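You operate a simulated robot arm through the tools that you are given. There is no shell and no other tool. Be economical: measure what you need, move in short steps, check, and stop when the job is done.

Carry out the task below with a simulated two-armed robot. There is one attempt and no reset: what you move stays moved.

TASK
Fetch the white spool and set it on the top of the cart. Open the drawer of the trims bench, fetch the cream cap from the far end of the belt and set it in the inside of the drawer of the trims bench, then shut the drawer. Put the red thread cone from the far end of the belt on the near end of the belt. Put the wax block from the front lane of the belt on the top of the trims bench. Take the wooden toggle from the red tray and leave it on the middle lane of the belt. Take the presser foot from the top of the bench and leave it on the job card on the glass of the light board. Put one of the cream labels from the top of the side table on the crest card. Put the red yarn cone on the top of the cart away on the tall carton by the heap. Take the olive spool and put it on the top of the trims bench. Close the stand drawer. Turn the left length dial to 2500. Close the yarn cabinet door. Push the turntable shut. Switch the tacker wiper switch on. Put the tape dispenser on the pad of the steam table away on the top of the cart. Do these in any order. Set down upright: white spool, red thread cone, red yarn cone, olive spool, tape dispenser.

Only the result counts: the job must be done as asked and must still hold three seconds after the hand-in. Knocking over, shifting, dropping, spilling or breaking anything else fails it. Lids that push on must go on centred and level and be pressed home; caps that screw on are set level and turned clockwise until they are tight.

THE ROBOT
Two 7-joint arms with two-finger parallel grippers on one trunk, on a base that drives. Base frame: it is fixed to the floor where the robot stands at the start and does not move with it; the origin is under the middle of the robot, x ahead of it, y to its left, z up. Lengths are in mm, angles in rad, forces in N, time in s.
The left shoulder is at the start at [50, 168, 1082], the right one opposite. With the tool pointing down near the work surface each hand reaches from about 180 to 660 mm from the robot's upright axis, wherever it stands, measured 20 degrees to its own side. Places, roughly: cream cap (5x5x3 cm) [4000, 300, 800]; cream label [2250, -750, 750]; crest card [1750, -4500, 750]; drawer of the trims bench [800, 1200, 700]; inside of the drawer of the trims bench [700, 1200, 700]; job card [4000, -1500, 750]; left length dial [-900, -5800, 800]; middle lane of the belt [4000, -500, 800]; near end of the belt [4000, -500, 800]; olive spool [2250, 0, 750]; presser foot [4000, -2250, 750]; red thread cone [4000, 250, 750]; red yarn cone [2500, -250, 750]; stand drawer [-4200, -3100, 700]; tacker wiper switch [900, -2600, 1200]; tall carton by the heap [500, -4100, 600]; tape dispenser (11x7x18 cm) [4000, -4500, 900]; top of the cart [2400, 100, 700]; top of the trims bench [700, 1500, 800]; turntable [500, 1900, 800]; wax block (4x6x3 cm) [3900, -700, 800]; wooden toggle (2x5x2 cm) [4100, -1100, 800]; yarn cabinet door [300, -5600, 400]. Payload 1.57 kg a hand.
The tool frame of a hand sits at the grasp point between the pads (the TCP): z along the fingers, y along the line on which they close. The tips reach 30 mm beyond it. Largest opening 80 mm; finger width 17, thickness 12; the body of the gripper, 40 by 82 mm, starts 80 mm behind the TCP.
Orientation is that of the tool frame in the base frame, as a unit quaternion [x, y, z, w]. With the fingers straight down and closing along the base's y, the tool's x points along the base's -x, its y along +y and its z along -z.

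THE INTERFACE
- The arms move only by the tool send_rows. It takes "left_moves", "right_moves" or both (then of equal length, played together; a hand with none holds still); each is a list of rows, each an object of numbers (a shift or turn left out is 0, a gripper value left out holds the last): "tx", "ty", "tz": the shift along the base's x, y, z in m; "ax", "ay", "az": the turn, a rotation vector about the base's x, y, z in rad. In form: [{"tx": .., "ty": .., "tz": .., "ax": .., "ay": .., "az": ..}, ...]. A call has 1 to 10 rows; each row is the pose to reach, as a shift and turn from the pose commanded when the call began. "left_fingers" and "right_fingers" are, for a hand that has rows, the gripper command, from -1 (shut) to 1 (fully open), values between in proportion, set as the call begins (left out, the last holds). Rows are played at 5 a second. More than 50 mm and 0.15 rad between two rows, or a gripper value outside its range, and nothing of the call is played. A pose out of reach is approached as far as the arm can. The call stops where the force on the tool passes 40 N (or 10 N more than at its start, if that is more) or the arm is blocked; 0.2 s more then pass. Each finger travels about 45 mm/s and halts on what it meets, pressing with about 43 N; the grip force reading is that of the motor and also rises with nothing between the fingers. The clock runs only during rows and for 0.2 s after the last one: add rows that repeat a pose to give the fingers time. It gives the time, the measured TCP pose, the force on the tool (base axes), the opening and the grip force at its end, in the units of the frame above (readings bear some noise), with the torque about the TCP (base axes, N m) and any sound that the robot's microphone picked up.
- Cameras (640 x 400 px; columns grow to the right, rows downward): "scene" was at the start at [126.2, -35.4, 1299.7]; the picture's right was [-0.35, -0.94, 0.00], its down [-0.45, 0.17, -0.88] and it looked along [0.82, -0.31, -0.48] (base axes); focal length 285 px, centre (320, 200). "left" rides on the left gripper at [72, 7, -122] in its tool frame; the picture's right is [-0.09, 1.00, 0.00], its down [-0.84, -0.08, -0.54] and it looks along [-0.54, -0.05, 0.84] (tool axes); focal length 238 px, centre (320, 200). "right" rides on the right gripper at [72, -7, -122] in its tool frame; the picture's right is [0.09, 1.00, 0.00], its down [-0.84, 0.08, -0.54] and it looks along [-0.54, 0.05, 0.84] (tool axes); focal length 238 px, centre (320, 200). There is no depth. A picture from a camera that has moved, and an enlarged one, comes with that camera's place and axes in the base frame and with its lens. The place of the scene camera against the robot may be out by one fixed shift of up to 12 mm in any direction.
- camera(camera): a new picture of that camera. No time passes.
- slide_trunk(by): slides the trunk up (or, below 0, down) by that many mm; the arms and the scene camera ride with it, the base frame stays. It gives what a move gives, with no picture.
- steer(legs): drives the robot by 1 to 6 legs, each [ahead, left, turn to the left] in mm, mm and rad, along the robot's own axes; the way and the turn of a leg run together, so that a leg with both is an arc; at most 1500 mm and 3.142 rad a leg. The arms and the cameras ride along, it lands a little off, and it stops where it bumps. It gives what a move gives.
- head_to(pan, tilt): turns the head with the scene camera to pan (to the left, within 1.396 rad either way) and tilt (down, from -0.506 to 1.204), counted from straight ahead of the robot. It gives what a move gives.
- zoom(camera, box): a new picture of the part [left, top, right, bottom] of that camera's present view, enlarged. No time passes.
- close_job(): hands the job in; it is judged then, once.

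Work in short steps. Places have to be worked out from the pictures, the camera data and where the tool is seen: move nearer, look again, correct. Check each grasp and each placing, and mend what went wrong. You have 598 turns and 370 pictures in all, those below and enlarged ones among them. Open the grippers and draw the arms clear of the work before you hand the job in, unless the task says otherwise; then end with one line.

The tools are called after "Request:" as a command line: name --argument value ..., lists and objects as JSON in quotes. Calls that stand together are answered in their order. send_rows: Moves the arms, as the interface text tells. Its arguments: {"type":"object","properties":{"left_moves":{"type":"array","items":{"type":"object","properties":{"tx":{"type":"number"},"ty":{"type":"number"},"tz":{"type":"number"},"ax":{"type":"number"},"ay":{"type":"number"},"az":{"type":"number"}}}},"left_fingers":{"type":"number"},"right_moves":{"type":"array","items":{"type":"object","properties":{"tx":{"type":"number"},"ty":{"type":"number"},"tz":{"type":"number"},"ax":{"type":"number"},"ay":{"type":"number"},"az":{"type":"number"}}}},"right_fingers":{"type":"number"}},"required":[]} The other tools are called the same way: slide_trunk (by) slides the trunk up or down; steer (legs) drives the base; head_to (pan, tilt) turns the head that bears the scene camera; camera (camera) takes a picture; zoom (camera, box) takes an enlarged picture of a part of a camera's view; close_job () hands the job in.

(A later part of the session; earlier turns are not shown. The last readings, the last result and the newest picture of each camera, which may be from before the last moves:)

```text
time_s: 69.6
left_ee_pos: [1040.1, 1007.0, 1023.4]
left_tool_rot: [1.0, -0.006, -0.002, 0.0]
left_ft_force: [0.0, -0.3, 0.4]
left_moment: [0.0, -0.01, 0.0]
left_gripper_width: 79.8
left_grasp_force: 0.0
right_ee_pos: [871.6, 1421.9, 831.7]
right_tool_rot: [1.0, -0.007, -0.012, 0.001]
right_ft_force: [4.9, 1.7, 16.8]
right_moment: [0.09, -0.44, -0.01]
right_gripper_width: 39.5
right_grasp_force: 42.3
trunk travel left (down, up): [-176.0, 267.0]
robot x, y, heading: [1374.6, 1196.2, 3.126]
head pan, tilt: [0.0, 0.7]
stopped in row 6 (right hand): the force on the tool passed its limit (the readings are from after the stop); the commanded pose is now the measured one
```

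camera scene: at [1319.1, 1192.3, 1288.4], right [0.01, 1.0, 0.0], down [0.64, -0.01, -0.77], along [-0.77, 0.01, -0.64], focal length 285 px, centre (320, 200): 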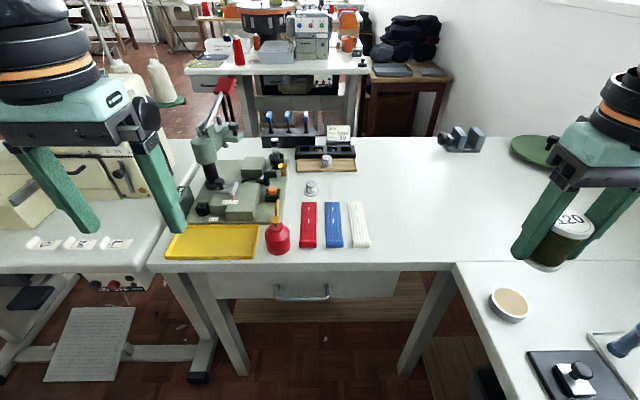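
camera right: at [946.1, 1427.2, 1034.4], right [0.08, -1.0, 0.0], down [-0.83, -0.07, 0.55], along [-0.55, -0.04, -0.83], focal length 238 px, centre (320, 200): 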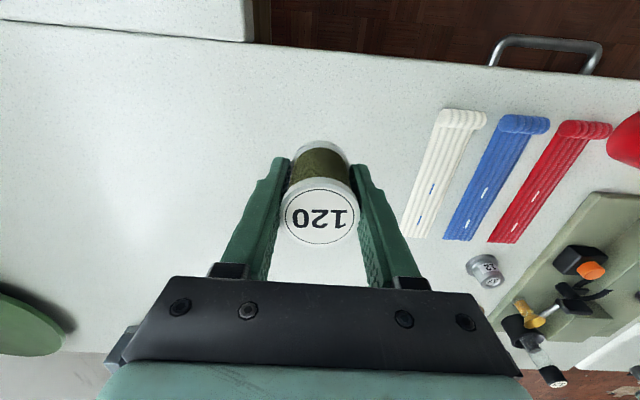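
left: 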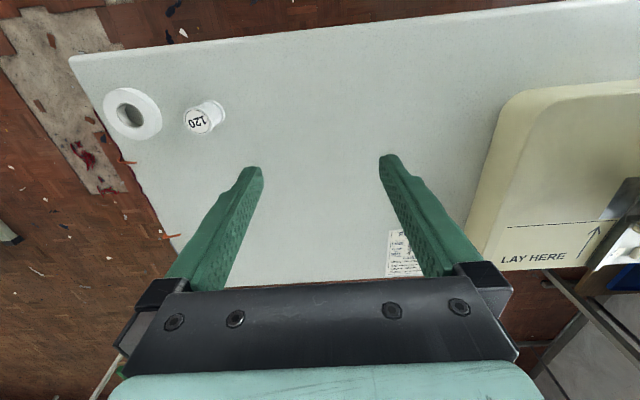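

Contact at 832 → bench top ≈793. I release and rise.

Request:
send_rows --right_moves '[{"tz": 0.001}, {"tz": 0.001}, {"tz": 0.001}, {"tz": 0.001}]' --right_fingers 0.8

Request:
send_rows --right_moves '[{"tz": 0.04}, {"tz": 0.08}, {"tz": 0.12}, {"tz": 0.16}, {"tz": 0.16, "tx": 0.05}, {"tz": 0.16, "tx": 0.1}, {"tz": 0.16, "tx": 0.15}]'

Request:
head_to --pan 0 --tilt 0.85

Request:
camera --camera "scene"

```text
time_s: 70.6
left_ee_pos: [1039.9, 1006.2, 1023.4]
left_tool_rot: [1.0, -0.005, -0.002, 0.0]
left_ft_force: [0.6, 0.1, 0.2]
left_moment: [0.0, -0.03, 0.02]
left_gripper_width: 79.8
left_grasp_force: 0.2
right_ee_pos: [871.8, 1424.1, 830.4]
right_tool_rot: [1.0, -0.008, -0.012, 0.0]
right_ft_force: [0.1, 9.3, 16.1]
right_moment: [-0.15, -0.1, 0.03]
right_gripper_width: 67.2
right_grasp_force: 0.0
trunk travel left (down, up): [-176.0, 267.0]
robot x, y, heading: [1375.5, 1194.2, 3.132]
head pan, tilt: [0.0, 0.7]
```

```text
time_s: 72.2
left_ee_pos: [1040.0, 1005.6, 1023.6]
left_tool_rot: [1.0, -0.006, -0.001, 0.0]
left_ft_force: [-0.3, 0.2, -0.3]
left_moment: [0.03, 0.03, -0.01]
left_gripper_width: 80.0
left_grasp_force: 0.1
right_ee_pos: [1018.2, 1423.1, 986.0]
right_tool_rot: [1.0, -0.007, -0.011, 0.001]
right_ft_force: [0.4, 0.2, -0.6]
right_moment: [0.02, -0.05, -0.01]
right_gripper_width: 72.0
right_grasp_force: 0.0
trunk travel left (down, up): [-176.0, 267.0]
robot x, y, heading: [1375.5, 1195.3, 3.131]
head pan, tilt: [0.0, 0.7]
```

```text
time_s: 72.9
left_ee_pos: [1039.4, 1006.5, 1022.2]
left_tool_rot: [1.0, -0.005, -0.001, 0.0]
left_ft_force: [-0.5, -1.4, 0.0]
left_moment: [-0.03, -0.01, 0.01]
left_gripper_width: 80.0
left_grasp_force: 0.2
right_ee_pos: [1016.5, 1422.2, 985.9]
right_tool_rot: [1.0, -0.008, -0.01, 0.001]
right_ft_force: [0.9, 0.1, 0.2]
right_moment: [0.01, 0.01, 0.03]
right_gripper_width: 72.1
right_grasp_force: 0.1
trunk travel left (down, up): [-176.0, 267.0]
robot x, y, heading: [1378.1, 1196.2, 3.128]
head pan, tilt: [0.0, 0.85]
```

```text
343 pictures are left
camera scene: at [1258.4, 1193.2, 1196.1], right [0.01, 1.0, 0.0], down [0.75, -0.01, -0.66], along [-0.66, 0.01, -0.75], focal length 285 px, centre (320, 200)
```

scene: 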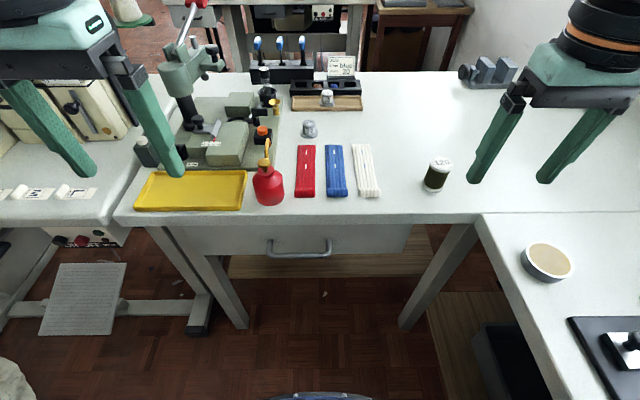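

Olive spool stands well. Next the drawer handle at about (965, 1158, 710): I yaw the left gripper by 90° so that it closes along x and bring it above the handle.

Request:
send_rows --left_moves '[{"ty": 0.015, "az": 0.145}, {"ty": 0.03, "az": 0.29}, {"ty": 0.045, "az": 0.435}, {"ty": 0.06, "az": 0.58}, {"ty": 0.075, "az": 0.725}, {"ty": 0.09, "az": 0.87}, {"ty": 0.105, "az": 1.015}, {"ty": 0.12, "az": 1.16}, {"ty": 0.135, "az": 1.305}, {"ty": 0.15, "az": 1.45}]'

Request:
send_rows --left_moves '[{"az": 0.12, "tz": -0.03}, {"az": 0.12, "tz": -0.06}, {"az": 0.12, "tz": -0.09}]'

Request:
camera --camera "left"

```text
time_s: 75.1
left_ee_pos: [1038.5, 1157.0, 1021.4]
left_tool_rot: [0.751, 0.661, 0.0, 0.001]
left_ft_force: [-0.1, -0.3, -0.3]
left_moment: [0.01, -0.02, 0.01]
left_gripper_width: 80.1
left_grasp_force: 0.1
right_ee_pos: [1017.2, 1423.0, 985.8]
right_tool_rot: [1.0, -0.007, -0.01, 0.001]
right_ft_force: [-0.1, -0.2, 0.2]
right_moment: [0.0, -0.04, 0.02]
right_gripper_width: 72.1
right_grasp_force: 0.0
trunk travel left (down, up): [-176.0, 267.0]
robot x, y, heading: [1373.1, 1193.1, 3.126]
head pan, tilt: [0.0, 0.85]
```

```text
time_s: 75.9
left_ee_pos: [1037.0, 1156.7, 932.1]
left_tool_rot: [0.711, 0.703, 0.0, 0.001]
left_ft_force: [0.0, -0.8, -0.1]
left_moment: [0.0, -0.01, 0.01]
left_gripper_width: 80.3
left_grasp_force: 0.2
right_ee_pos: [1017.0, 1424.5, 985.7]
right_tool_rot: [1.0, -0.007, -0.01, 0.0]
right_ft_force: [0.1, -0.3, -0.8]
right_moment: [0.01, -0.02, -0.01]
right_gripper_width: 71.9
right_grasp_force: 0.0
trunk travel left (down, up): [-176.0, 267.0]
robot x, y, heading: [1374.2, 1195.4, 3.13]
head pan, tilt: [0.0, 0.85]
```

```text
342 pictures are left
camera left: at [1046.7, 1229.7, 1054.6], right [0.99, -0.1, 0.0], down [-0.09, -0.84, 0.54], along [-0.06, -0.54, -0.84], focal length 238 px, centre (320, 200)
```

left: 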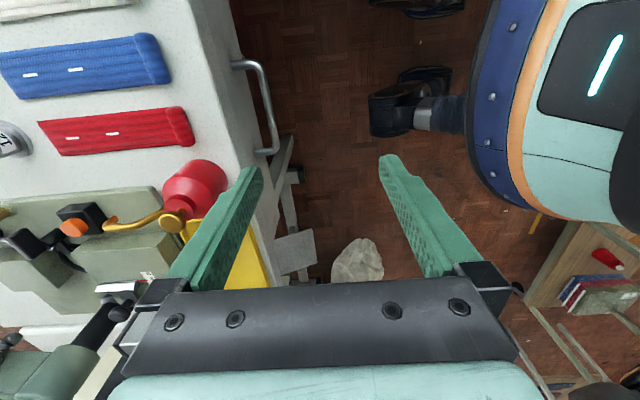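

I zoom to see the gap between bench edge, drawer face and bar.

Request:
zoom --camera "left" --box '[160, 0, 320, 180]'

```text
2.22 times, centred on (240, 90) of left
camera zoom: at [1046.7, 1229.7, 1054.6], right [0.99, -0.1, 0.0], down [-0.09, -0.84, 0.54], along [-0.06, -0.54, -0.84], focal length 530 px, centre (498, 444)
```

zoom: 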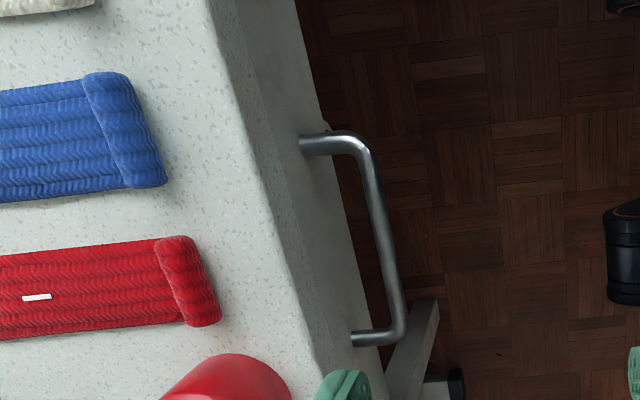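

Bar centre ≈ (966, 1163, 703), face at x≈930, gap ≈30. I lower the trunk for reach, narrow the left gripper to 28 mm and line it up over the bar.

Request:
slide_trunk --by -120

Request:
send_rows --left_moves '[{"ty": 0.006, "tz": 0.03}, {"tx": -0.035, "ty": 0.006, "tz": 0.03}, {"tx": -0.071, "ty": 0.006, "tz": 0.03}, {"tx": -0.071, "ty": 0.006, "tz": 0.03}]' --left_fingers -0.3

Request:
camera --camera "left"

```text
time_s: 77.4
left_ee_pos: [1039.3, 1156.8, 813.8]
left_tool_rot: [0.71, 0.704, 0.0, 0.001]
left_ft_force: [0.9, 0.0, -0.8]
left_moment: [-0.02, 0.04, 0.03]
left_gripper_width: 80.1
left_grasp_force: 0.0
right_ee_pos: [1017.3, 1423.1, 865.5]
right_tool_rot: [1.0, -0.008, -0.011, 0.0]
right_ft_force: [-0.8, -0.1, -0.7]
right_moment: [-0.01, -0.02, -0.02]
right_gripper_width: 71.9
right_grasp_force: 0.0
trunk travel left (down, up): [-56.0, 387.0]
robot x, y, heading: [1375.8, 1197.3, 3.131]
head pan, tilt: [0.0, 0.85]
```

```text
time_s: 78.4
left_ee_pos: [967.4, 1160.7, 842.0]
left_tool_rot: [0.712, 0.702, -0.001, 0.001]
left_ft_force: [0.2, -1.1, 0.6]
left_moment: [0.0, -0.05, 0.02]
left_gripper_width: 28.1
left_grasp_force: 0.1
right_ee_pos: [1017.6, 1424.0, 866.2]
right_tool_rot: [1.0, -0.007, -0.011, 0.001]
right_ft_force: [0.5, 0.2, -0.4]
right_moment: [0.04, 0.03, 0.01]
right_gripper_width: 71.9
right_grasp_force: 0.1
trunk travel left (down, up): [-56.0, 387.0]
robot x, y, heading: [1375.6, 1197.6, 3.132]
head pan, tilt: [0.0, 0.85]
```

```text
340 pictures are left
camera left: at [975.6, 1233.9, 963.2], right [0.99, -0.1, 0.0], down [-0.09, -0.83, 0.54], along [-0.06, -0.54, -0.84], focal length 238 px, centre (320, 200)
```

left: 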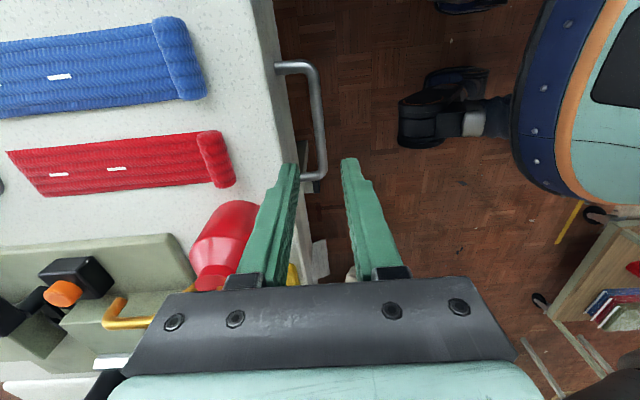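

Bar reads at x≈967, well lined up. I narrow slightly more and descend to z≈724, then close.

Request:
send_rows --left_moves '[{"tx": 0.002}, {"tx": 0.002, "tz": -0.04}, {"tx": 0.002, "tz": -0.08}, {"tx": 0.002, "tz": -0.1}, {"tx": 0.002, "tz": -0.118}]' --left_fingers -0.4

Request:
camera --camera "left"

```text
time_s: 79.6
left_ee_pos: [968.0, 1162.3, 725.4]
left_tool_rot: [0.711, 0.704, 0.0, 0.0]
left_ft_force: [-0.9, 0.2, -0.3]
left_moment: [0.0, 0.0, -0.01]
left_gripper_width: 24.0
left_grasp_force: 0.0
right_ee_pos: [1017.7, 1423.0, 866.7]
right_tool_rot: [1.0, -0.007, -0.011, -0.001]
right_ft_force: [1.2, 0.2, -0.3]
right_moment: [0.0, -0.04, -0.01]
right_gripper_width: 72.3
right_grasp_force: 0.0
trunk travel left (down, up): [-56.0, 387.0]
robot x, y, heading: [1376.5, 1193.0, 3.13]
head pan, tilt: [0.0, 0.85]
```

```text
339 pictures are left
camera left: at [976.9, 1235.1, 846.0], right [0.99, -0.1, 0.0], down [-0.09, -0.84, 0.54], along [-0.06, -0.54, -0.84], focal length 238 px, centre (320, 200)
```

left: 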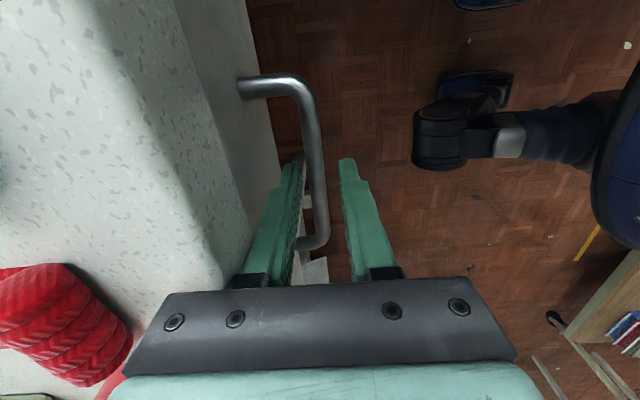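

The bar is between the fingers. I close and pull.

Request:
send_rows --left_moves '[{"tx": 0}, {"tx": 0}, {"tx": 0}, {"tx": 0.005}]' --left_fingers -1

Request:
send_rows --left_moves '[{"tx": 0.03}, {"tx": 0.06}, {"tx": 0.09}, {"tx": 0.11}]'

Request:
camera --camera "scene"

```text
time_s: 80.6
left_ee_pos: [973.7, 1163.0, 725.0]
left_tool_rot: [0.711, 0.703, 0.0, 0.0]
left_ft_force: [-0.4, 0.6, -4.1]
left_moment: [0.52, 0.07, 0.52]
left_gripper_width: 11.7
left_grasp_force: 29.6
right_ee_pos: [1017.5, 1423.5, 865.3]
right_tool_rot: [1.0, -0.007, -0.009, -0.001]
right_ft_force: [0.7, -0.4, -0.9]
right_moment: [0.03, 0.01, -0.01]
right_gripper_width: 72.1
right_grasp_force: 0.1
trunk travel left (down, up): [-56.0, 387.0]
robot x, y, heading: [1374.4, 1195.9, 3.129]
head pan, tilt: [0.0, 0.85]
```

```text
time_s: 81.6
left_ee_pos: [1085.5, 1161.0, 725.0]
left_tool_rot: [0.711, 0.703, 0.0, 0.002]
left_ft_force: [0.7, 2.1, -9.7]
left_moment: [-0.5, -0.04, 0.48]
left_gripper_width: 12.0
left_grasp_force: 29.5
right_ee_pos: [1017.4, 1423.8, 865.0]
right_tool_rot: [1.0, -0.007, -0.009, 0.001]
right_ft_force: [0.0, 0.2, 0.9]
right_moment: [-0.03, 0.0, 0.0]
right_gripper_width: 72.2
right_grasp_force: 0.1
trunk travel left (down, up): [-56.0, 387.0]
robot x, y, heading: [1376.3, 1199.2, 3.129]
head pan, tilt: [0.0, 0.85]
```

```text
338 pictures are left
camera scene: at [1258.1, 1193.4, 1076.0], right [0.01, 1.0, 0.0], down [0.75, -0.01, -0.66], along [-0.66, 0.01, -0.75], focal length 285 px, centre (320, 200)
```

scene: 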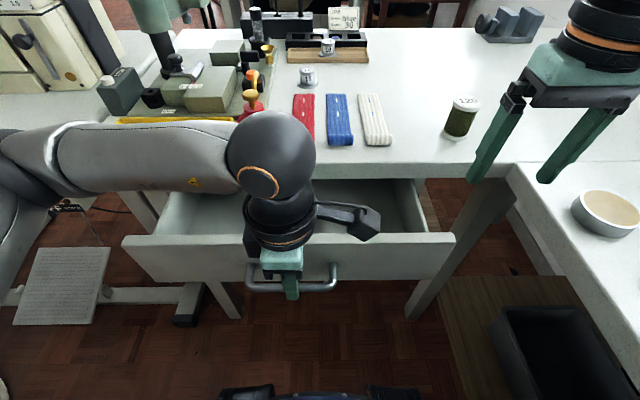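

The drawer is out about 120 mm; I drive back 110 more with the grip held.

Request:
steer --legs '[[-110, 0, 0]]'

Request:
camera --camera "scene"

```text
time_s: 82.8
left_ee_pos: [1195.6, 1162.5, 725.2]
left_tool_rot: [0.711, 0.703, 0.002, -0.001]
left_ft_force: [0.9, 16.0, -18.8]
left_moment: [0.36, 0.04, 0.47]
left_gripper_width: 12.0
left_grasp_force: 29.0
right_ee_pos: [1128.0, 1421.6, 864.9]
right_tool_rot: [1.0, -0.006, -0.009, 0.001]
right_ft_force: [-0.3, 0.5, -0.5]
right_moment: [0.0, -0.01, 0.02]
right_gripper_width: 71.9
right_grasp_force: 0.1
trunk travel left (down, up): [-56.0, 387.0]
robot x, y, heading: [1483.5, 1191.9, 3.134]
head pan, tilt: [0.0, 0.85]
```

```text
337 pictures are left
camera scene: at [1368.1, 1192.8, 1075.9], right [0.01, 1.0, 0.0], down [0.75, -0.01, -0.66], along [-0.66, 0.01, -0.75], focal length 285 px, centre (320, 200)
```

scene: 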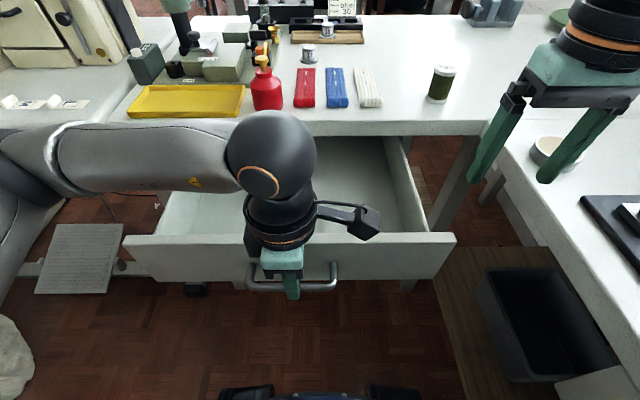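

The drawer is open ~230 mm. I release the bar, rise and turn the gripper back.

Request:
send_rows --left_moves '[{"tx": 0}, {"tx": 0}, {"tz": 0.04}, {"tz": 0.09}, {"tz": 0.14}, {"tz": 0.19}, {"tz": 0.24}]' --left_fingers -0.3

Request:
send_rows --left_moves '[{"az": -0.145}, {"az": -0.29}, {"az": -0.435, "ty": -0.02}, {"az": -0.58, "ty": -0.04}, {"az": -0.725, "ty": -0.06}, {"az": -0.87, "ty": -0.08}, {"az": -1.015, "ty": -0.1}, {"az": -1.16, "ty": -0.12}, {"az": -1.305, "ty": -0.14}, {"az": -1.45, "ty": -0.16}]' --left_fingers 1

Request:
camera --camera "scene"

```text
time_s: 84.4
left_ee_pos: [1197.5, 1163.3, 964.5]
left_tool_rot: [0.711, 0.704, 0.001, -0.002]
left_ft_force: [0.2, 0.9, 0.7]
left_moment: [-0.03, -0.01, 0.0]
left_gripper_width: 28.0
left_grasp_force: 0.1
right_ee_pos: [1128.1, 1422.4, 866.3]
right_tool_rot: [1.0, -0.006, -0.01, 0.0]
right_ft_force: [0.4, -0.6, 1.3]
right_moment: [0.0, -0.04, 0.0]
right_gripper_width: 72.5
right_grasp_force: 0.0
trunk travel left (down, up): [-56.0, 387.0]
robot x, y, heading: [1482.0, 1195.8, 3.13]
head pan, tilt: [0.0, 0.85]
```

```text
time_s: 86.6
left_ee_pos: [1196.7, 999.4, 965.6]
left_tool_rot: [0.999, 0.055, 0.0, 0.0]
left_ft_force: [0.1, 0.1, -0.3]
left_moment: [-0.01, -0.01, 0.01]
left_gripper_width: 80.0
left_grasp_force: 0.1
right_ee_pos: [1127.6, 1422.6, 865.6]
right_tool_rot: [1.0, -0.007, -0.01, 0.0]
right_ft_force: [-0.3, -0.2, -0.5]
right_moment: [-0.01, 0.01, 0.01]
right_gripper_width: 71.9
right_grasp_force: 0.1
trunk travel left (down, up): [-56.0, 387.0]
robot x, y, heading: [1485.9, 1194.5, 3.131]
head pan, tilt: [0.0, 0.85]
```

```text
336 pictures are left
camera scene: at [1368.8, 1192.0, 1076.1], right [0.01, 1.0, 0.0], down [0.75, -0.01, -0.66], along [-0.66, 0.01, -0.75], focal length 285 px, centre (320, 200)
```

scene: 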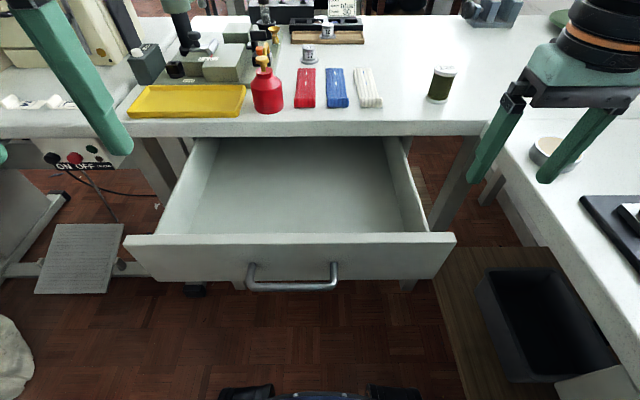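

The drawer is open and empty. Next the belt: I back off, raise the trunk, turn to face +x and look.

Request:
slide_trunk --by 190

Request:
steer --legs '[[-150, 200, 0], [0, 0, -3.13]]'

Request:
head_to --pan -0.2 --tilt 0.35

Request:
camera --camera "scene"

```text
time_s: 88.7
left_ee_pos: [1195.5, 1000.2, 1155.4]
left_tool_rot: [0.999, 0.054, 0.001, 0.0]
left_ft_force: [-0.2, -0.4, 0.1]
left_moment: [-0.01, 0.0, -0.02]
left_gripper_width: 80.2
left_grasp_force: 0.1
right_ee_pos: [1127.8, 1423.0, 1055.3]
right_tool_rot: [1.0, -0.006, -0.011, 0.001]
right_ft_force: [-0.2, 1.5, 0.1]
right_moment: [0.01, -0.01, -0.02]
right_gripper_width: 71.7
right_grasp_force: 0.1
trunk travel left (down, up): [-246.0, 197.0]
robot x, y, heading: [1485.1, 1197.3, 3.13]
head pan, tilt: [0.0, 0.85]
```

```text
time_s: 97.8
left_ee_pos: [1906.5, 1201.6, 1156.4]
left_tool_rot: [-0.086, 0.996, 0.0, -0.001]
left_ft_force: [0.0, 0.1, 0.4]
left_moment: [-0.02, 0.01, 0.0]
left_gripper_width: 79.9
left_grasp_force: 0.1
right_ee_pos: [2000.7, 783.5, 1055.4]
right_tool_rot: [-0.023, 1.0, 0.001, 0.011]
right_ft_force: [1.0, -0.5, -0.3]
right_moment: [-0.01, 0.02, -0.01]
right_gripper_width: 72.0
right_grasp_force: 0.0
trunk travel left (down, up): [-246.0, 197.0]
robot x, y, heading: [1631.7, 988.2, 0.049]
head pan, tilt: [0.0, 0.85]
```

```text
time_s: 98.7
left_ee_pos: [1905.7, 1200.1, 1157.3]
left_tool_rot: [-0.086, 0.996, 0.0, -0.001]
left_ft_force: [-0.5, 0.5, -1.0]
left_moment: [0.01, -0.02, 0.02]
left_gripper_width: 79.9
left_grasp_force: 0.1
right_ee_pos: [2001.4, 784.4, 1056.3]
right_tool_rot: [-0.023, 1.0, 0.001, 0.01]
right_ft_force: [0.4, 0.0, -0.8]
right_moment: [-0.01, 0.0, 0.0]
right_gripper_width: 72.1
right_grasp_force: 0.2
trunk travel left (down, up): [-246.0, 197.0]
robot x, y, heading: [1631.9, 991.2, 0.049]
head pan, tilt: [-0.201, 0.351]
```

```text
335 pictures are left
camera scene: at [1762.2, 974.7, 1309.7], right [-0.15, -0.99, 0.0], down [-0.34, 0.05, -0.94], along [0.93, -0.14, -0.34], focal length 285 px, centre (320, 200)
```

scene: 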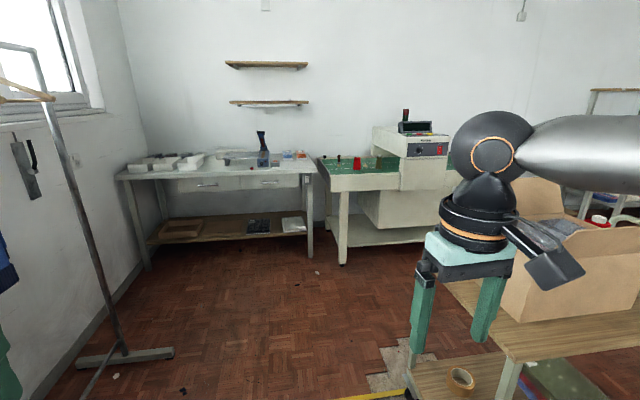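

The belt unit's front is at x≈3790, y up to ~470. I drive round behind the cart to about (3330, 100) facing it.

Request:
steer --legs '[[0, 0, -0.049], [1500, 0, 0], [200, 0, 0], [0, -850, 0]]'

Request:
head_to --pan 0 --tilt 0.6

Request:
camera --camera "scene"

```text
time_s: 110.9
left_ee_pos: [3641.1, 523.1, 1156.0]
left_tool_rot: [-0.067, 0.998, -0.001, -0.001]
left_ft_force: [1.3, -0.4, 0.0]
left_moment: [-0.05, 0.03, 0.02]
left_gripper_width: 79.8
left_grasp_force: 0.0
right_ee_pos: [3719.1, 113.6, 1056.8]
right_tool_rot: [-0.011, 1.0, 0.02, 0.011]
right_ft_force: [-2.1, 20.9, -2.9]
right_moment: [0.5, 0.03, -0.2]
right_gripper_width: 52.6
right_grasp_force: 0.1
trunk travel left (down, up): [-246.0, 197.0]
robot x, y, heading: [3358.2, 319.3, 0.018]
head pan, tilt: [-0.201, 0.351]
stopped in leg 4: the force on the tool passed its limit (the readings are from after the stop); the commanded pose is now the measured one
```

```text
time_s: 111.7
left_ee_pos: [3641.3, 521.9, 1156.2]
left_tool_rot: [-0.068, 0.998, -0.002, -0.001]
left_ft_force: [-0.6, -0.5, -0.4]
left_moment: [-0.02, -0.02, 0.01]
left_gripper_width: 80.0
left_grasp_force: 0.1
right_ee_pos: [3719.7, 113.1, 1057.2]
right_tool_rot: [-0.009, 1.0, 0.018, 0.012]
right_ft_force: [-0.4, 24.6, 0.3]
right_moment: [0.42, 0.01, -0.21]
right_gripper_width: 49.9
right_grasp_force: 0.0
trunk travel left (down, up): [-246.0, 197.0]
robot x, y, heading: [3357.2, 319.3, 0.014]
head pan, tilt: [0.0, 0.6]
```

```text
334 pictures are left
camera scene: at [3485.9, 320.0, 1287.1], right [0.01, -1.0, 0.0], down [-0.56, -0.01, -0.83], along [0.83, 0.01, -0.56], focal length 285 px, centre (320, 200)
```

scene: 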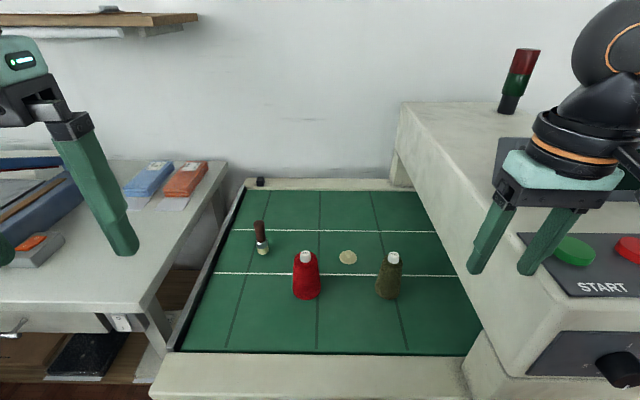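

The right hand touched the belt's machine housing; I step left and look at the belt's far end.

Request:
steer --legs '[[0, 60, 0]]'

Request:
send_rows --right_moves '[{"tx": -0.045}, {"tx": -0.09}, {"tx": -0.12}]' --right_fingers 1 --left_moves '[{"az": -0.05}, {"az": -0.09}, {"az": -0.13}]'

Request:
camera --camera "scene"

Request:
zoom --camera "scene" --box '[220, 180, 480, 340]'

```text
time_s: 112.7
left_ee_pos: [3639.8, 578.9, 1155.8]
left_tool_rot: [-0.067, 0.998, 0.0, -0.002]
left_ft_force: [0.0, 0.1, 0.1]
left_moment: [-0.03, 0.01, 0.0]
left_gripper_width: 79.8
left_grasp_force: 0.1
right_ee_pos: [3718.4, 168.0, 1057.7]
right_tool_rot: [-0.009, 1.0, 0.016, 0.012]
right_ft_force: [-0.4, 0.1, 0.3]
right_moment: [0.0, 0.02, -0.04]
right_gripper_width: 72.1
right_grasp_force: 0.0
trunk travel left (down, up): [-246.0, 197.0]
robot x, y, heading: [3350.6, 380.0, 0.014]
head pan, tilt: [0.0, 0.6]
```

```text
time_s: 113.5
left_ee_pos: [3640.1, 576.5, 1155.6]
left_tool_rot: [-0.003, 1.0, 0.0, 0.0]
left_ft_force: [-0.2, -0.2, 0.2]
left_moment: [-0.02, 0.01, -0.02]
left_gripper_width: 80.1
left_grasp_force: 0.1
right_ee_pos: [3598.8, 166.7, 1056.1]
right_tool_rot: [-0.008, 1.0, 0.016, 0.011]
right_ft_force: [0.9, -0.4, -0.1]
right_moment: [0.06, 0.02, -0.05]
right_gripper_width: 79.8
right_grasp_force: 0.1
trunk travel left (down, up): [-246.0, 197.0]
robot x, y, heading: [3353.6, 379.1, 0.012]
head pan, tilt: [0.0, 0.6]
```

```text
333 pictures are left
camera scene: at [3484.9, 374.8, 1287.0], right [0.01, -1.0, 0.0], down [-0.56, -0.01, -0.83], along [0.83, 0.01, -0.56], focal length 285 px, centre (320, 200)
```

scene: 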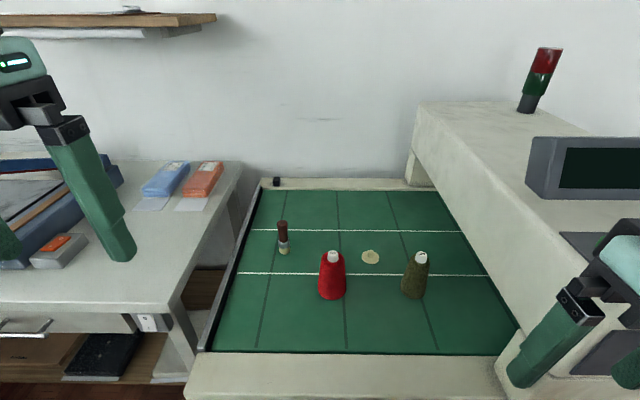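

```text
2.46 times, centred on (350, 260) of scene
camera zoom: at [3484.9, 374.8, 1287.0], right [0.01, -1.0, 0.0], down [-0.56, -0.01, -0.83], along [0.83, 0.01, -0.56], focal length 701 px, centre (246, 52)
```

zoom: 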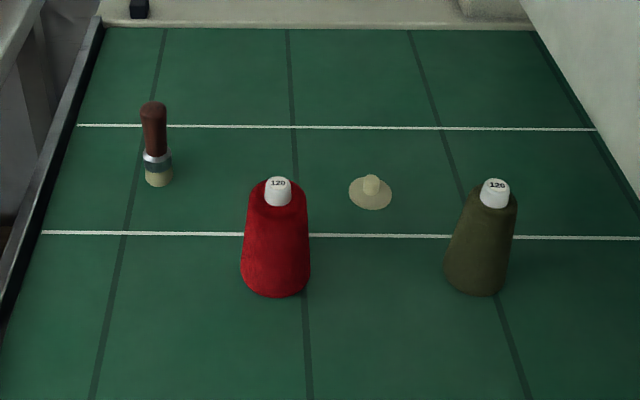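

Red cone base ≈ (3870, 355), cream cap ≈ (3971, 259). I shift the base left 150 so the right hand reaches the cone, lower the trunk and straighten the right tool.

Request:
steer --legs '[[0, 150, -0.012]]'

Request:
slide_trunk --by -90

Request:
send_rows --right_moves '[{"tx": 0.04, "ty": 0.01, "ax": -0.03, "ay": 0.02, "az": -0.016}, {"tx": 0.08, "ty": 0.02, "ax": -0.03, "ay": 0.02, "az": -0.016}, {"tx": 0.12, "ty": 0.03, "ax": -0.03, "ay": 0.02, "az": -0.016}, {"tx": 0.165, "ty": 0.035, "ax": -0.03, "ay": 0.02, "az": -0.016}, {"tx": 0.21, "ty": 0.035, "ax": -0.03, "ay": 0.02, "az": -0.016}]'

Request:
camera --camera "right"

Request:
camera --camera "scene"

```text
time_s: 114.8
left_ee_pos: [3641.1, 723.1, 1156.0]
left_tool_rot: [0.002, 1.0, 0.001, -0.001]
left_ft_force: [0.0, -0.2, 0.4]
left_moment: [-0.02, -0.04, -0.04]
left_gripper_width: 79.9
left_grasp_force: 0.1
right_ee_pos: [3595.2, 314.1, 1055.9]
right_tool_rot: [-0.006, 1.0, 0.017, 0.012]
right_ft_force: [0.7, -0.1, -1.1]
right_moment: [0.0, -0.03, 0.02]
right_gripper_width: 80.1
right_grasp_force: 0.2
trunk travel left (down, up): [-246.0, 197.0]
robot x, y, heading: [3354.0, 525.8, -0.0]
head pan, tilt: [0.0, 0.6]
```

```text
time_s: 116.1
left_ee_pos: [3640.5, 722.6, 1065.6]
left_tool_rot: [0.002, 1.0, 0.0, -0.001]
left_ft_force: [-0.8, -0.1, 0.0]
left_moment: [-0.01, 0.0, 0.01]
left_gripper_width: 80.0
left_grasp_force: 0.0
right_ee_pos: [3597.5, 312.7, 965.2]
right_tool_rot: [-0.004, 1.0, 0.017, 0.012]
right_ft_force: [0.1, 0.5, -0.2]
right_moment: [0.03, 0.02, 0.03]
right_gripper_width: 80.0
right_grasp_force: 0.1
trunk travel left (down, up): [-156.0, 287.0]
robot x, y, heading: [3355.0, 524.9, 0.005]
head pan, tilt: [0.0, 0.6]
```

```text
time_s: 117.3
left_ee_pos: [3642.3, 723.3, 1066.4]
left_tool_rot: [0.002, 1.0, -0.001, -0.001]
left_ft_force: [0.6, -0.3, -0.6]
left_moment: [0.02, 0.0, -0.02]
left_gripper_width: 80.2
left_grasp_force: 0.0
right_ee_pos: [3808.6, 347.7, 966.6]
right_tool_rot: [0.003, 1.0, 0.002, 0.001]
right_ft_force: [0.4, 0.7, -0.2]
right_moment: [-0.01, 0.0, -0.01]
right_gripper_width: 80.2
right_grasp_force: 0.1
trunk travel left (down, up): [-156.0, 287.0]
robot x, y, heading: [3351.8, 525.2, 0.005]
head pan, tilt: [0.0, 0.6]
```

```text
331 pictures are left
camera right: at [3737.1, 340.3, 1088.4], right [-0.08, 1.0, 0.0], down [0.84, 0.07, 0.54], along [0.54, 0.05, -0.84], focal length 238 px, centre (320, 200)
```

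right: 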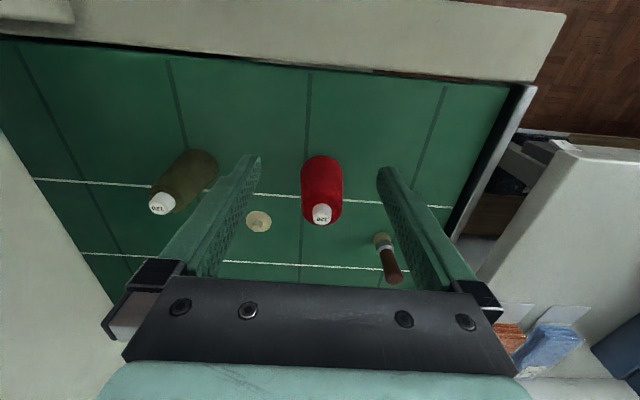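

```text
330 pictures are left
camera scene: at [3484.4, 521.2, 1196.9], right [0.0, -1.0, 0.0], down [-0.57, 0.0, -0.82], along [0.82, 0.0, -0.57], focal length 285 px, centre (320, 200)
```

scene: 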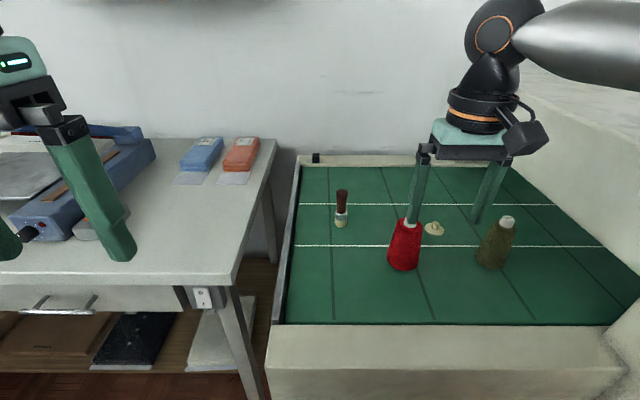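

Triangulated: cone top at ≈(3913, 352, 845), so belt surface ≈ z 715. I move above the cone and look again.

Request:
send_rows --right_moves '[{"tx": 0.045}, {"tx": 0.09, "ty": 0.004}, {"tx": 0.108, "ty": 0.004, "tz": -0.03}, {"tx": 0.108, "ty": 0.004, "tz": -0.06}]'

Request:
camera --camera "right"

```text
time_s: 118.3
left_ee_pos: [3640.3, 722.7, 1065.9]
left_tool_rot: [0.001, 1.0, 0.0, -0.001]
left_ft_force: [0.6, 0.2, 0.1]
left_moment: [0.02, 0.04, 0.01]
left_gripper_width: 80.0
left_grasp_force: 0.1
right_ee_pos: [3871.5, 319.5, 906.9]
right_tool_rot: [0.004, 1.0, 0.003, 0.001]
right_ft_force: [-0.1, 0.3, 0.2]
right_moment: [0.02, -0.04, 0.03]
right_gripper_width: 79.9
right_grasp_force: 0.0
right hand out of reach, approached as far as the arm can: row 1, 2, 3, 4
trunk travel left (down, up): [-156.0, 287.0]
robot x, y, heading: [3358.1, 523.4, 0.004]
head pan, tilt: [0.0, 0.6]
```

```text
329 pictures are left
camera right: at [3799.3, 313.0, 1028.5], right [-0.09, 1.0, 0.0], down [0.83, 0.07, 0.55], along [0.54, 0.05, -0.84], focal length 238 px, centre (320, 200)
```

right: 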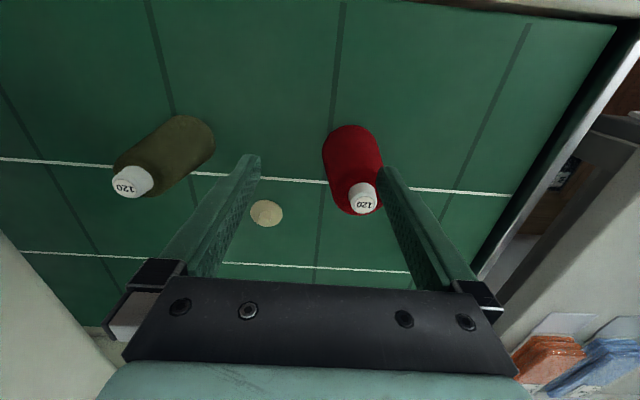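

The hand is at its reach limit, so I drive 65 mm closer and try again.

Request:
steer --legs '[[65, 20, 0]]'

Request:
send_rows --right_moves '[{"tx": -0.01, "ty": 0.0}, {"tx": -0.02, "ty": 0.008}]'

Request:
camera --camera "right"

```text
time_s: 119.4
left_ee_pos: [3705.1, 745.7, 1064.9]
left_tool_rot: [0.001, 1.0, -0.001, -0.002]
left_ft_force: [0.7, -0.3, 0.8]
left_moment: [0.02, 0.04, -0.02]
left_gripper_width: 79.9
left_grasp_force: 0.2
right_ee_pos: [3935.9, 340.9, 906.6]
right_tool_rot: [0.004, 1.0, 0.002, 0.003]
right_ft_force: [-0.6, -0.3, -1.4]
right_moment: [0.03, 0.04, -0.02]
right_gripper_width: 80.2
right_grasp_force: 0.1
trunk travel left (down, up): [-156.0, 287.0]
robot x, y, heading: [3415.0, 543.3, 0.008]
head pan, tilt: [0.0, 0.6]
stopped in leg 1: the robot was blocked; the commanded pose is now the measured one
```

```text
time_s: 120.0
left_ee_pos: [3703.5, 745.4, 1065.5]
left_tool_rot: [0.002, 1.0, 0.0, -0.001]
left_ft_force: [-0.8, 0.1, -0.9]
left_moment: [0.01, 0.02, 0.01]
left_gripper_width: 80.1
left_grasp_force: 0.1
right_ee_pos: [3913.4, 349.8, 906.7]
right_tool_rot: [0.004, 1.0, 0.002, 0.003]
right_ft_force: [0.1, 0.0, -0.3]
right_moment: [-0.01, -0.01, 0.01]
right_gripper_width: 79.9
right_grasp_force: 0.1
trunk travel left (down, up): [-156.0, 287.0]
robot x, y, heading: [3418.5, 545.0, 0.007]
head pan, tilt: [0.0, 0.6]
```

```text
328 pictures are left
camera right: at [3841.7, 343.0, 1029.3], right [-0.09, 1.0, 0.0], down [0.83, 0.07, 0.55], along [0.54, 0.05, -0.84], focal length 238 px, centre (320, 200)
```

right: 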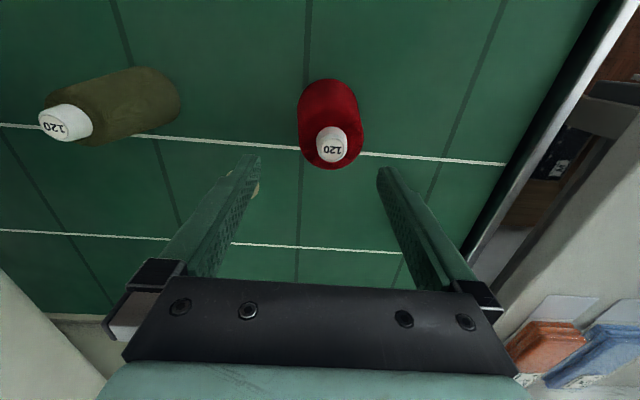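

Cone axis reads (3911, 361). I correct and descend to z≈788, then grip.

Request:
send_rows --right_moves '[{"tx": -0.002, "ty": 0.011}, {"tx": -0.002, "ty": 0.011, "tz": -0.045}, {"tx": -0.002, "ty": 0.011, "tz": -0.09}, {"tx": -0.002, "ty": 0.011, "tz": -0.118}]'

Request:
camera --camera "right"

```text
time_s: 121.0
left_ee_pos: [3703.5, 745.0, 1065.6]
left_tool_rot: [0.001, 1.0, 0.0, -0.001]
left_ft_force: [0.3, 0.1, 0.1]
left_moment: [0.0, 0.0, 0.01]
left_gripper_width: 80.1
left_grasp_force: 0.2
right_ee_pos: [3910.4, 359.3, 793.3]
right_tool_rot: [0.003, 1.0, 0.005, 0.007]
right_ft_force: [2.0, -2.1, 16.2]
right_moment: [0.04, 0.35, 0.03]
right_gripper_width: 80.0
right_grasp_force: 0.1
right hand out of reach, approached as far as the arm can: row 4
trunk travel left (down, up): [-156.0, 287.0]
robot x, y, heading: [3417.2, 545.3, 0.003]
head pan, tilt: [0.0, 0.6]
```

```text
327 pictures are left
camera right: at [3836.1, 351.8, 915.3], right [-0.08, 1.0, 0.01], down [0.83, 0.07, 0.55], along [0.55, 0.05, -0.83], focal length 238 px, centre (320, 200)
```

right: 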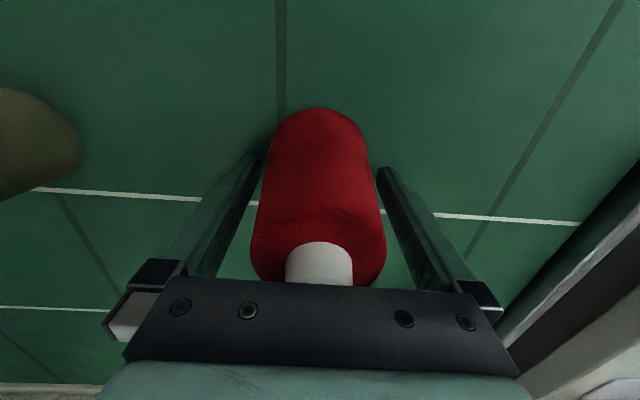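

There's 16 N upward: the cone's tip touches the palm. I raise 14 mm and close.

Request:
send_rows --right_moves '[{"tz": 0.014}, {"tz": 0.014}]'

Request:
send_rows --right_moves '[{"tx": 0}, {"tx": 0}, {"tx": 0}, {"tx": 0}, {"tx": 0}]' --right_fingers -1

Request:
send_rows --right_moves '[{"tz": 0.02}, {"tz": 0.05}, {"tz": 0.09}]'

Request:
camera --camera "scene"

```text
time_s: 121.6
left_ee_pos: [3704.7, 744.5, 1064.8]
left_tool_rot: [0.001, 1.0, 0.0, -0.002]
left_ft_force: [-0.8, -0.5, 0.3]
left_moment: [-0.03, -0.04, -0.04]
left_gripper_width: 80.0
left_grasp_force: 0.1
right_ee_pos: [3908.9, 357.9, 804.4]
right_tool_rot: [0.003, 1.0, 0.003, 0.003]
right_ft_force: [0.2, 0.0, -0.3]
right_moment: [-0.01, 0.02, -0.02]
right_gripper_width: 79.8
right_grasp_force: 0.1
trunk travel left (down, up): [-156.0, 287.0]
robot x, y, heading: [3419.6, 545.8, 0.006]
head pan, tilt: [0.0, 0.6]
```

```text
time_s: 122.8
left_ee_pos: [3702.8, 744.2, 1065.7]
left_tool_rot: [0.001, 1.0, 0.0, -0.002]
left_ft_force: [0.9, 0.1, -0.3]
left_moment: [0.03, 0.02, 0.0]
left_gripper_width: 79.9
left_grasp_force: 0.0
right_ee_pos: [3907.8, 357.0, 804.4]
right_tool_rot: [0.004, 1.0, 0.002, 0.002]
right_ft_force: [0.4, -0.6, 0.8]
right_moment: [0.01, -0.03, -0.02]
right_gripper_width: 61.0
right_grasp_force: 43.6
trunk travel left (down, up): [-156.0, 287.0]
robot x, y, heading: [3418.6, 549.6, 0.006]
head pan, tilt: [0.0, 0.6]
```

```text
time_s: 123.6
left_ee_pos: [3704.3, 744.8, 1065.6]
left_tool_rot: [0.001, 1.0, 0.0, -0.002]
left_ft_force: [1.4, 0.5, -0.6]
left_moment: [-0.01, -0.01, 0.0]
left_gripper_width: 80.2
left_grasp_force: 0.1
right_ee_pos: [3908.5, 358.0, 894.7]
right_tool_rot: [0.004, 1.0, 0.003, 0.002]
right_ft_force: [-0.4, -0.1, -1.9]
right_moment: [-0.02, -0.01, -0.01]
right_gripper_width: 61.1
right_grasp_force: 42.8
trunk travel left (down, up): [-156.0, 287.0]
robot x, y, heading: [3418.9, 547.8, 0.008]
head pan, tilt: [0.0, 0.6]
```

```text
326 pictures are left
camera scene: at [3547.3, 543.2, 1197.0], right [0.01, -1.0, 0.0], down [-0.56, 0.0, -0.83], along [0.83, 0.0, -0.56], focal length 285 px, centre (320, 200)
```

scene: 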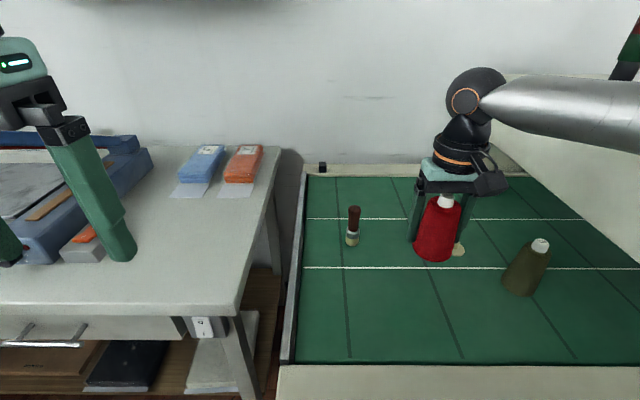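

Cone gripped (61 mm) and lifted. I raise it, back off 270 and drive right to the near end of the belt.

Request:
send_rows --right_moves '[{"tz": 0.04}, {"tz": 0.08}, {"tz": 0.1, "tx": -0.04}, {"tz": 0.1, "tx": -0.08}, {"tz": 0.1, "tx": -0.12}]'

Request:
steer --legs '[[-270, 0, 0], [0, -866, 0]]'

Request:
camera --camera "scene"

```text
time_s: 124.8
left_ee_pos: [3705.1, 745.6, 1065.3]
left_tool_rot: [0.001, 1.0, 0.0, -0.002]
left_ft_force: [0.7, 0.0, 0.5]
left_moment: [-0.01, 0.03, 0.0]
left_gripper_width: 80.1
left_grasp_force: 0.1
right_ee_pos: [3789.8, 356.2, 995.1]
right_tool_rot: [0.005, 1.0, 0.003, 0.003]
right_ft_force: [-0.5, 0.6, -0.3]
right_moment: [-0.01, 0.0, 0.0]
right_gripper_width: 61.0
right_grasp_force: 42.9
right hand out of reach, approached as far as the arm can: row 2
trunk travel left (down, up): [-156.0, 287.0]
robot x, y, heading: [3420.8, 546.0, 0.004]
head pan, tilt: [0.0, 0.6]
```

```text
time_s: 131.0
left_ee_pos: [3437.4, -126.7, 1067.0]
left_tool_rot: [0.001, 1.0, -0.001, -0.002]
left_ft_force: [-0.6, -0.1, -0.1]
left_moment: [0.0, 0.0, -0.01]
left_gripper_width: 79.6
left_grasp_force: 0.1
right_ee_pos: [3521.5, -514.9, 995.6]
right_tool_rot: [0.004, 1.0, 0.002, 0.003]
right_ft_force: [-0.2, 0.3, -1.2]
right_moment: [-0.01, 0.01, 0.0]
right_gripper_width: 60.6
right_grasp_force: 43.0
trunk travel left (down, up): [-156.0, 287.0]
robot x, y, heading: [3151.5, -323.5, 0.004]
head pan, tilt: [0.0, 0.6]
```

```text
325 pictures are left
camera scene: at [3280.2, -327.7, 1197.0], right [0.0, -1.0, 0.0], down [-0.56, 0.0, -0.83], along [0.83, 0.0, -0.56], focal length 285 px, centre (320, 200)
```

scene: 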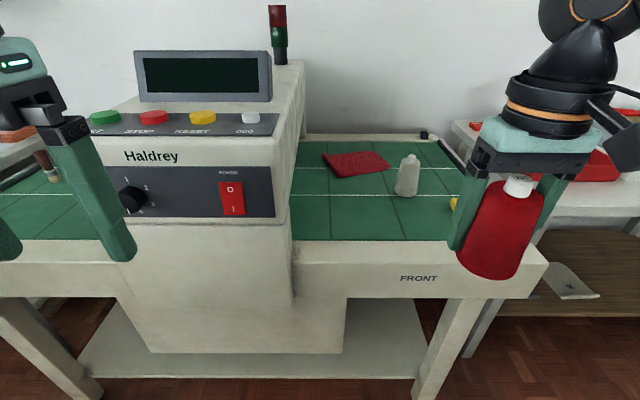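

I look with the right hand camera to see the near-end belt behind the cone.

Request:
steer --legs '[[60, -200, 0]]'

Request:
head_to --pan 0 --tilt 0.55

Request:
camera --camera "scene"

Request:
camera --camera "right"

```text
time_s: 132.6
left_ee_pos: [3498.1, -325.4, 1065.5]
left_tool_rot: [0.001, 1.0, 0.0, -0.001]
left_ft_force: [0.0, -0.3, 0.0]
left_moment: [0.03, 0.03, 0.0]
left_gripper_width: 80.0
left_grasp_force: 0.1
right_ee_pos: [3582.5, -714.5, 995.2]
right_tool_rot: [0.002, 1.0, 0.003, 0.003]
right_ft_force: [0.6, -0.2, -1.3]
right_moment: [0.01, 0.0, -0.02]
right_gripper_width: 60.7
right_grasp_force: 43.0
trunk travel left (down, up): [-156.0, 287.0]
robot x, y, heading: [3210.0, -527.8, 0.005]
head pan, tilt: [0.0, 0.6]
```

```text
time_s: 133.2
left_ee_pos: [3497.9, -325.4, 1066.4]
left_tool_rot: [-0.001, 1.0, 0.0, -0.001]
left_ft_force: [0.6, 0.1, 0.4]
left_moment: [0.01, 0.0, 0.01]
left_gripper_width: 80.1
left_grasp_force: 0.1
right_ee_pos: [3584.4, -714.0, 995.4]
right_tool_rot: [0.003, 1.0, 0.003, 0.003]
right_ft_force: [0.3, 0.8, -0.5]
right_moment: [-0.01, 0.01, 0.0]
right_gripper_width: 60.5
right_grasp_force: 43.3
trunk travel left (down, up): [-156.0, 287.0]
robot x, y, heading: [3209.0, -528.3, 0.011]
head pan, tilt: [0.0, 0.55]
```

```text
324 pictures are left
camera scene: at [3342.6, -526.8, 1201.5], right [0.01, -1.0, 0.0], down [-0.52, 0.0, -0.85], along [0.85, 0.01, -0.52], focal length 285 px, centre (320, 200)
```

scene: 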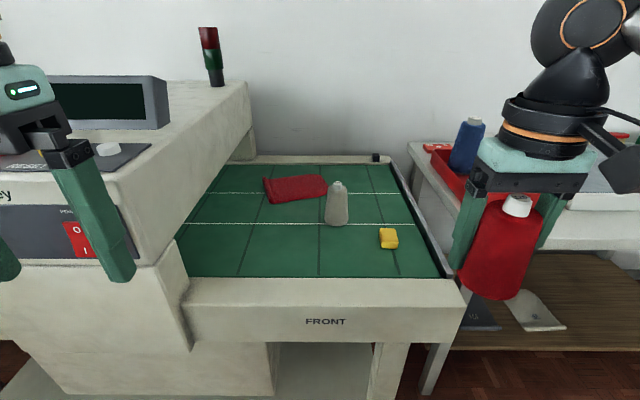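

```text
323 pictures are left
camera right: at [3511.8, -720.4, 1117.3], right [-0.09, 1.0, 0.0], down [0.83, 0.07, 0.55], along [0.54, 0.05, -0.84], focal length 238 px, centre (320, 200)
```

right: 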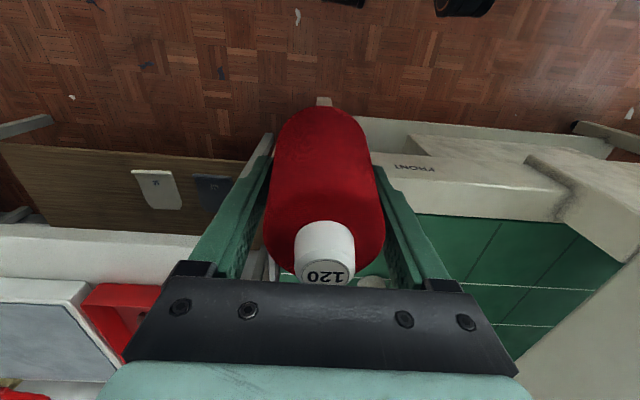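

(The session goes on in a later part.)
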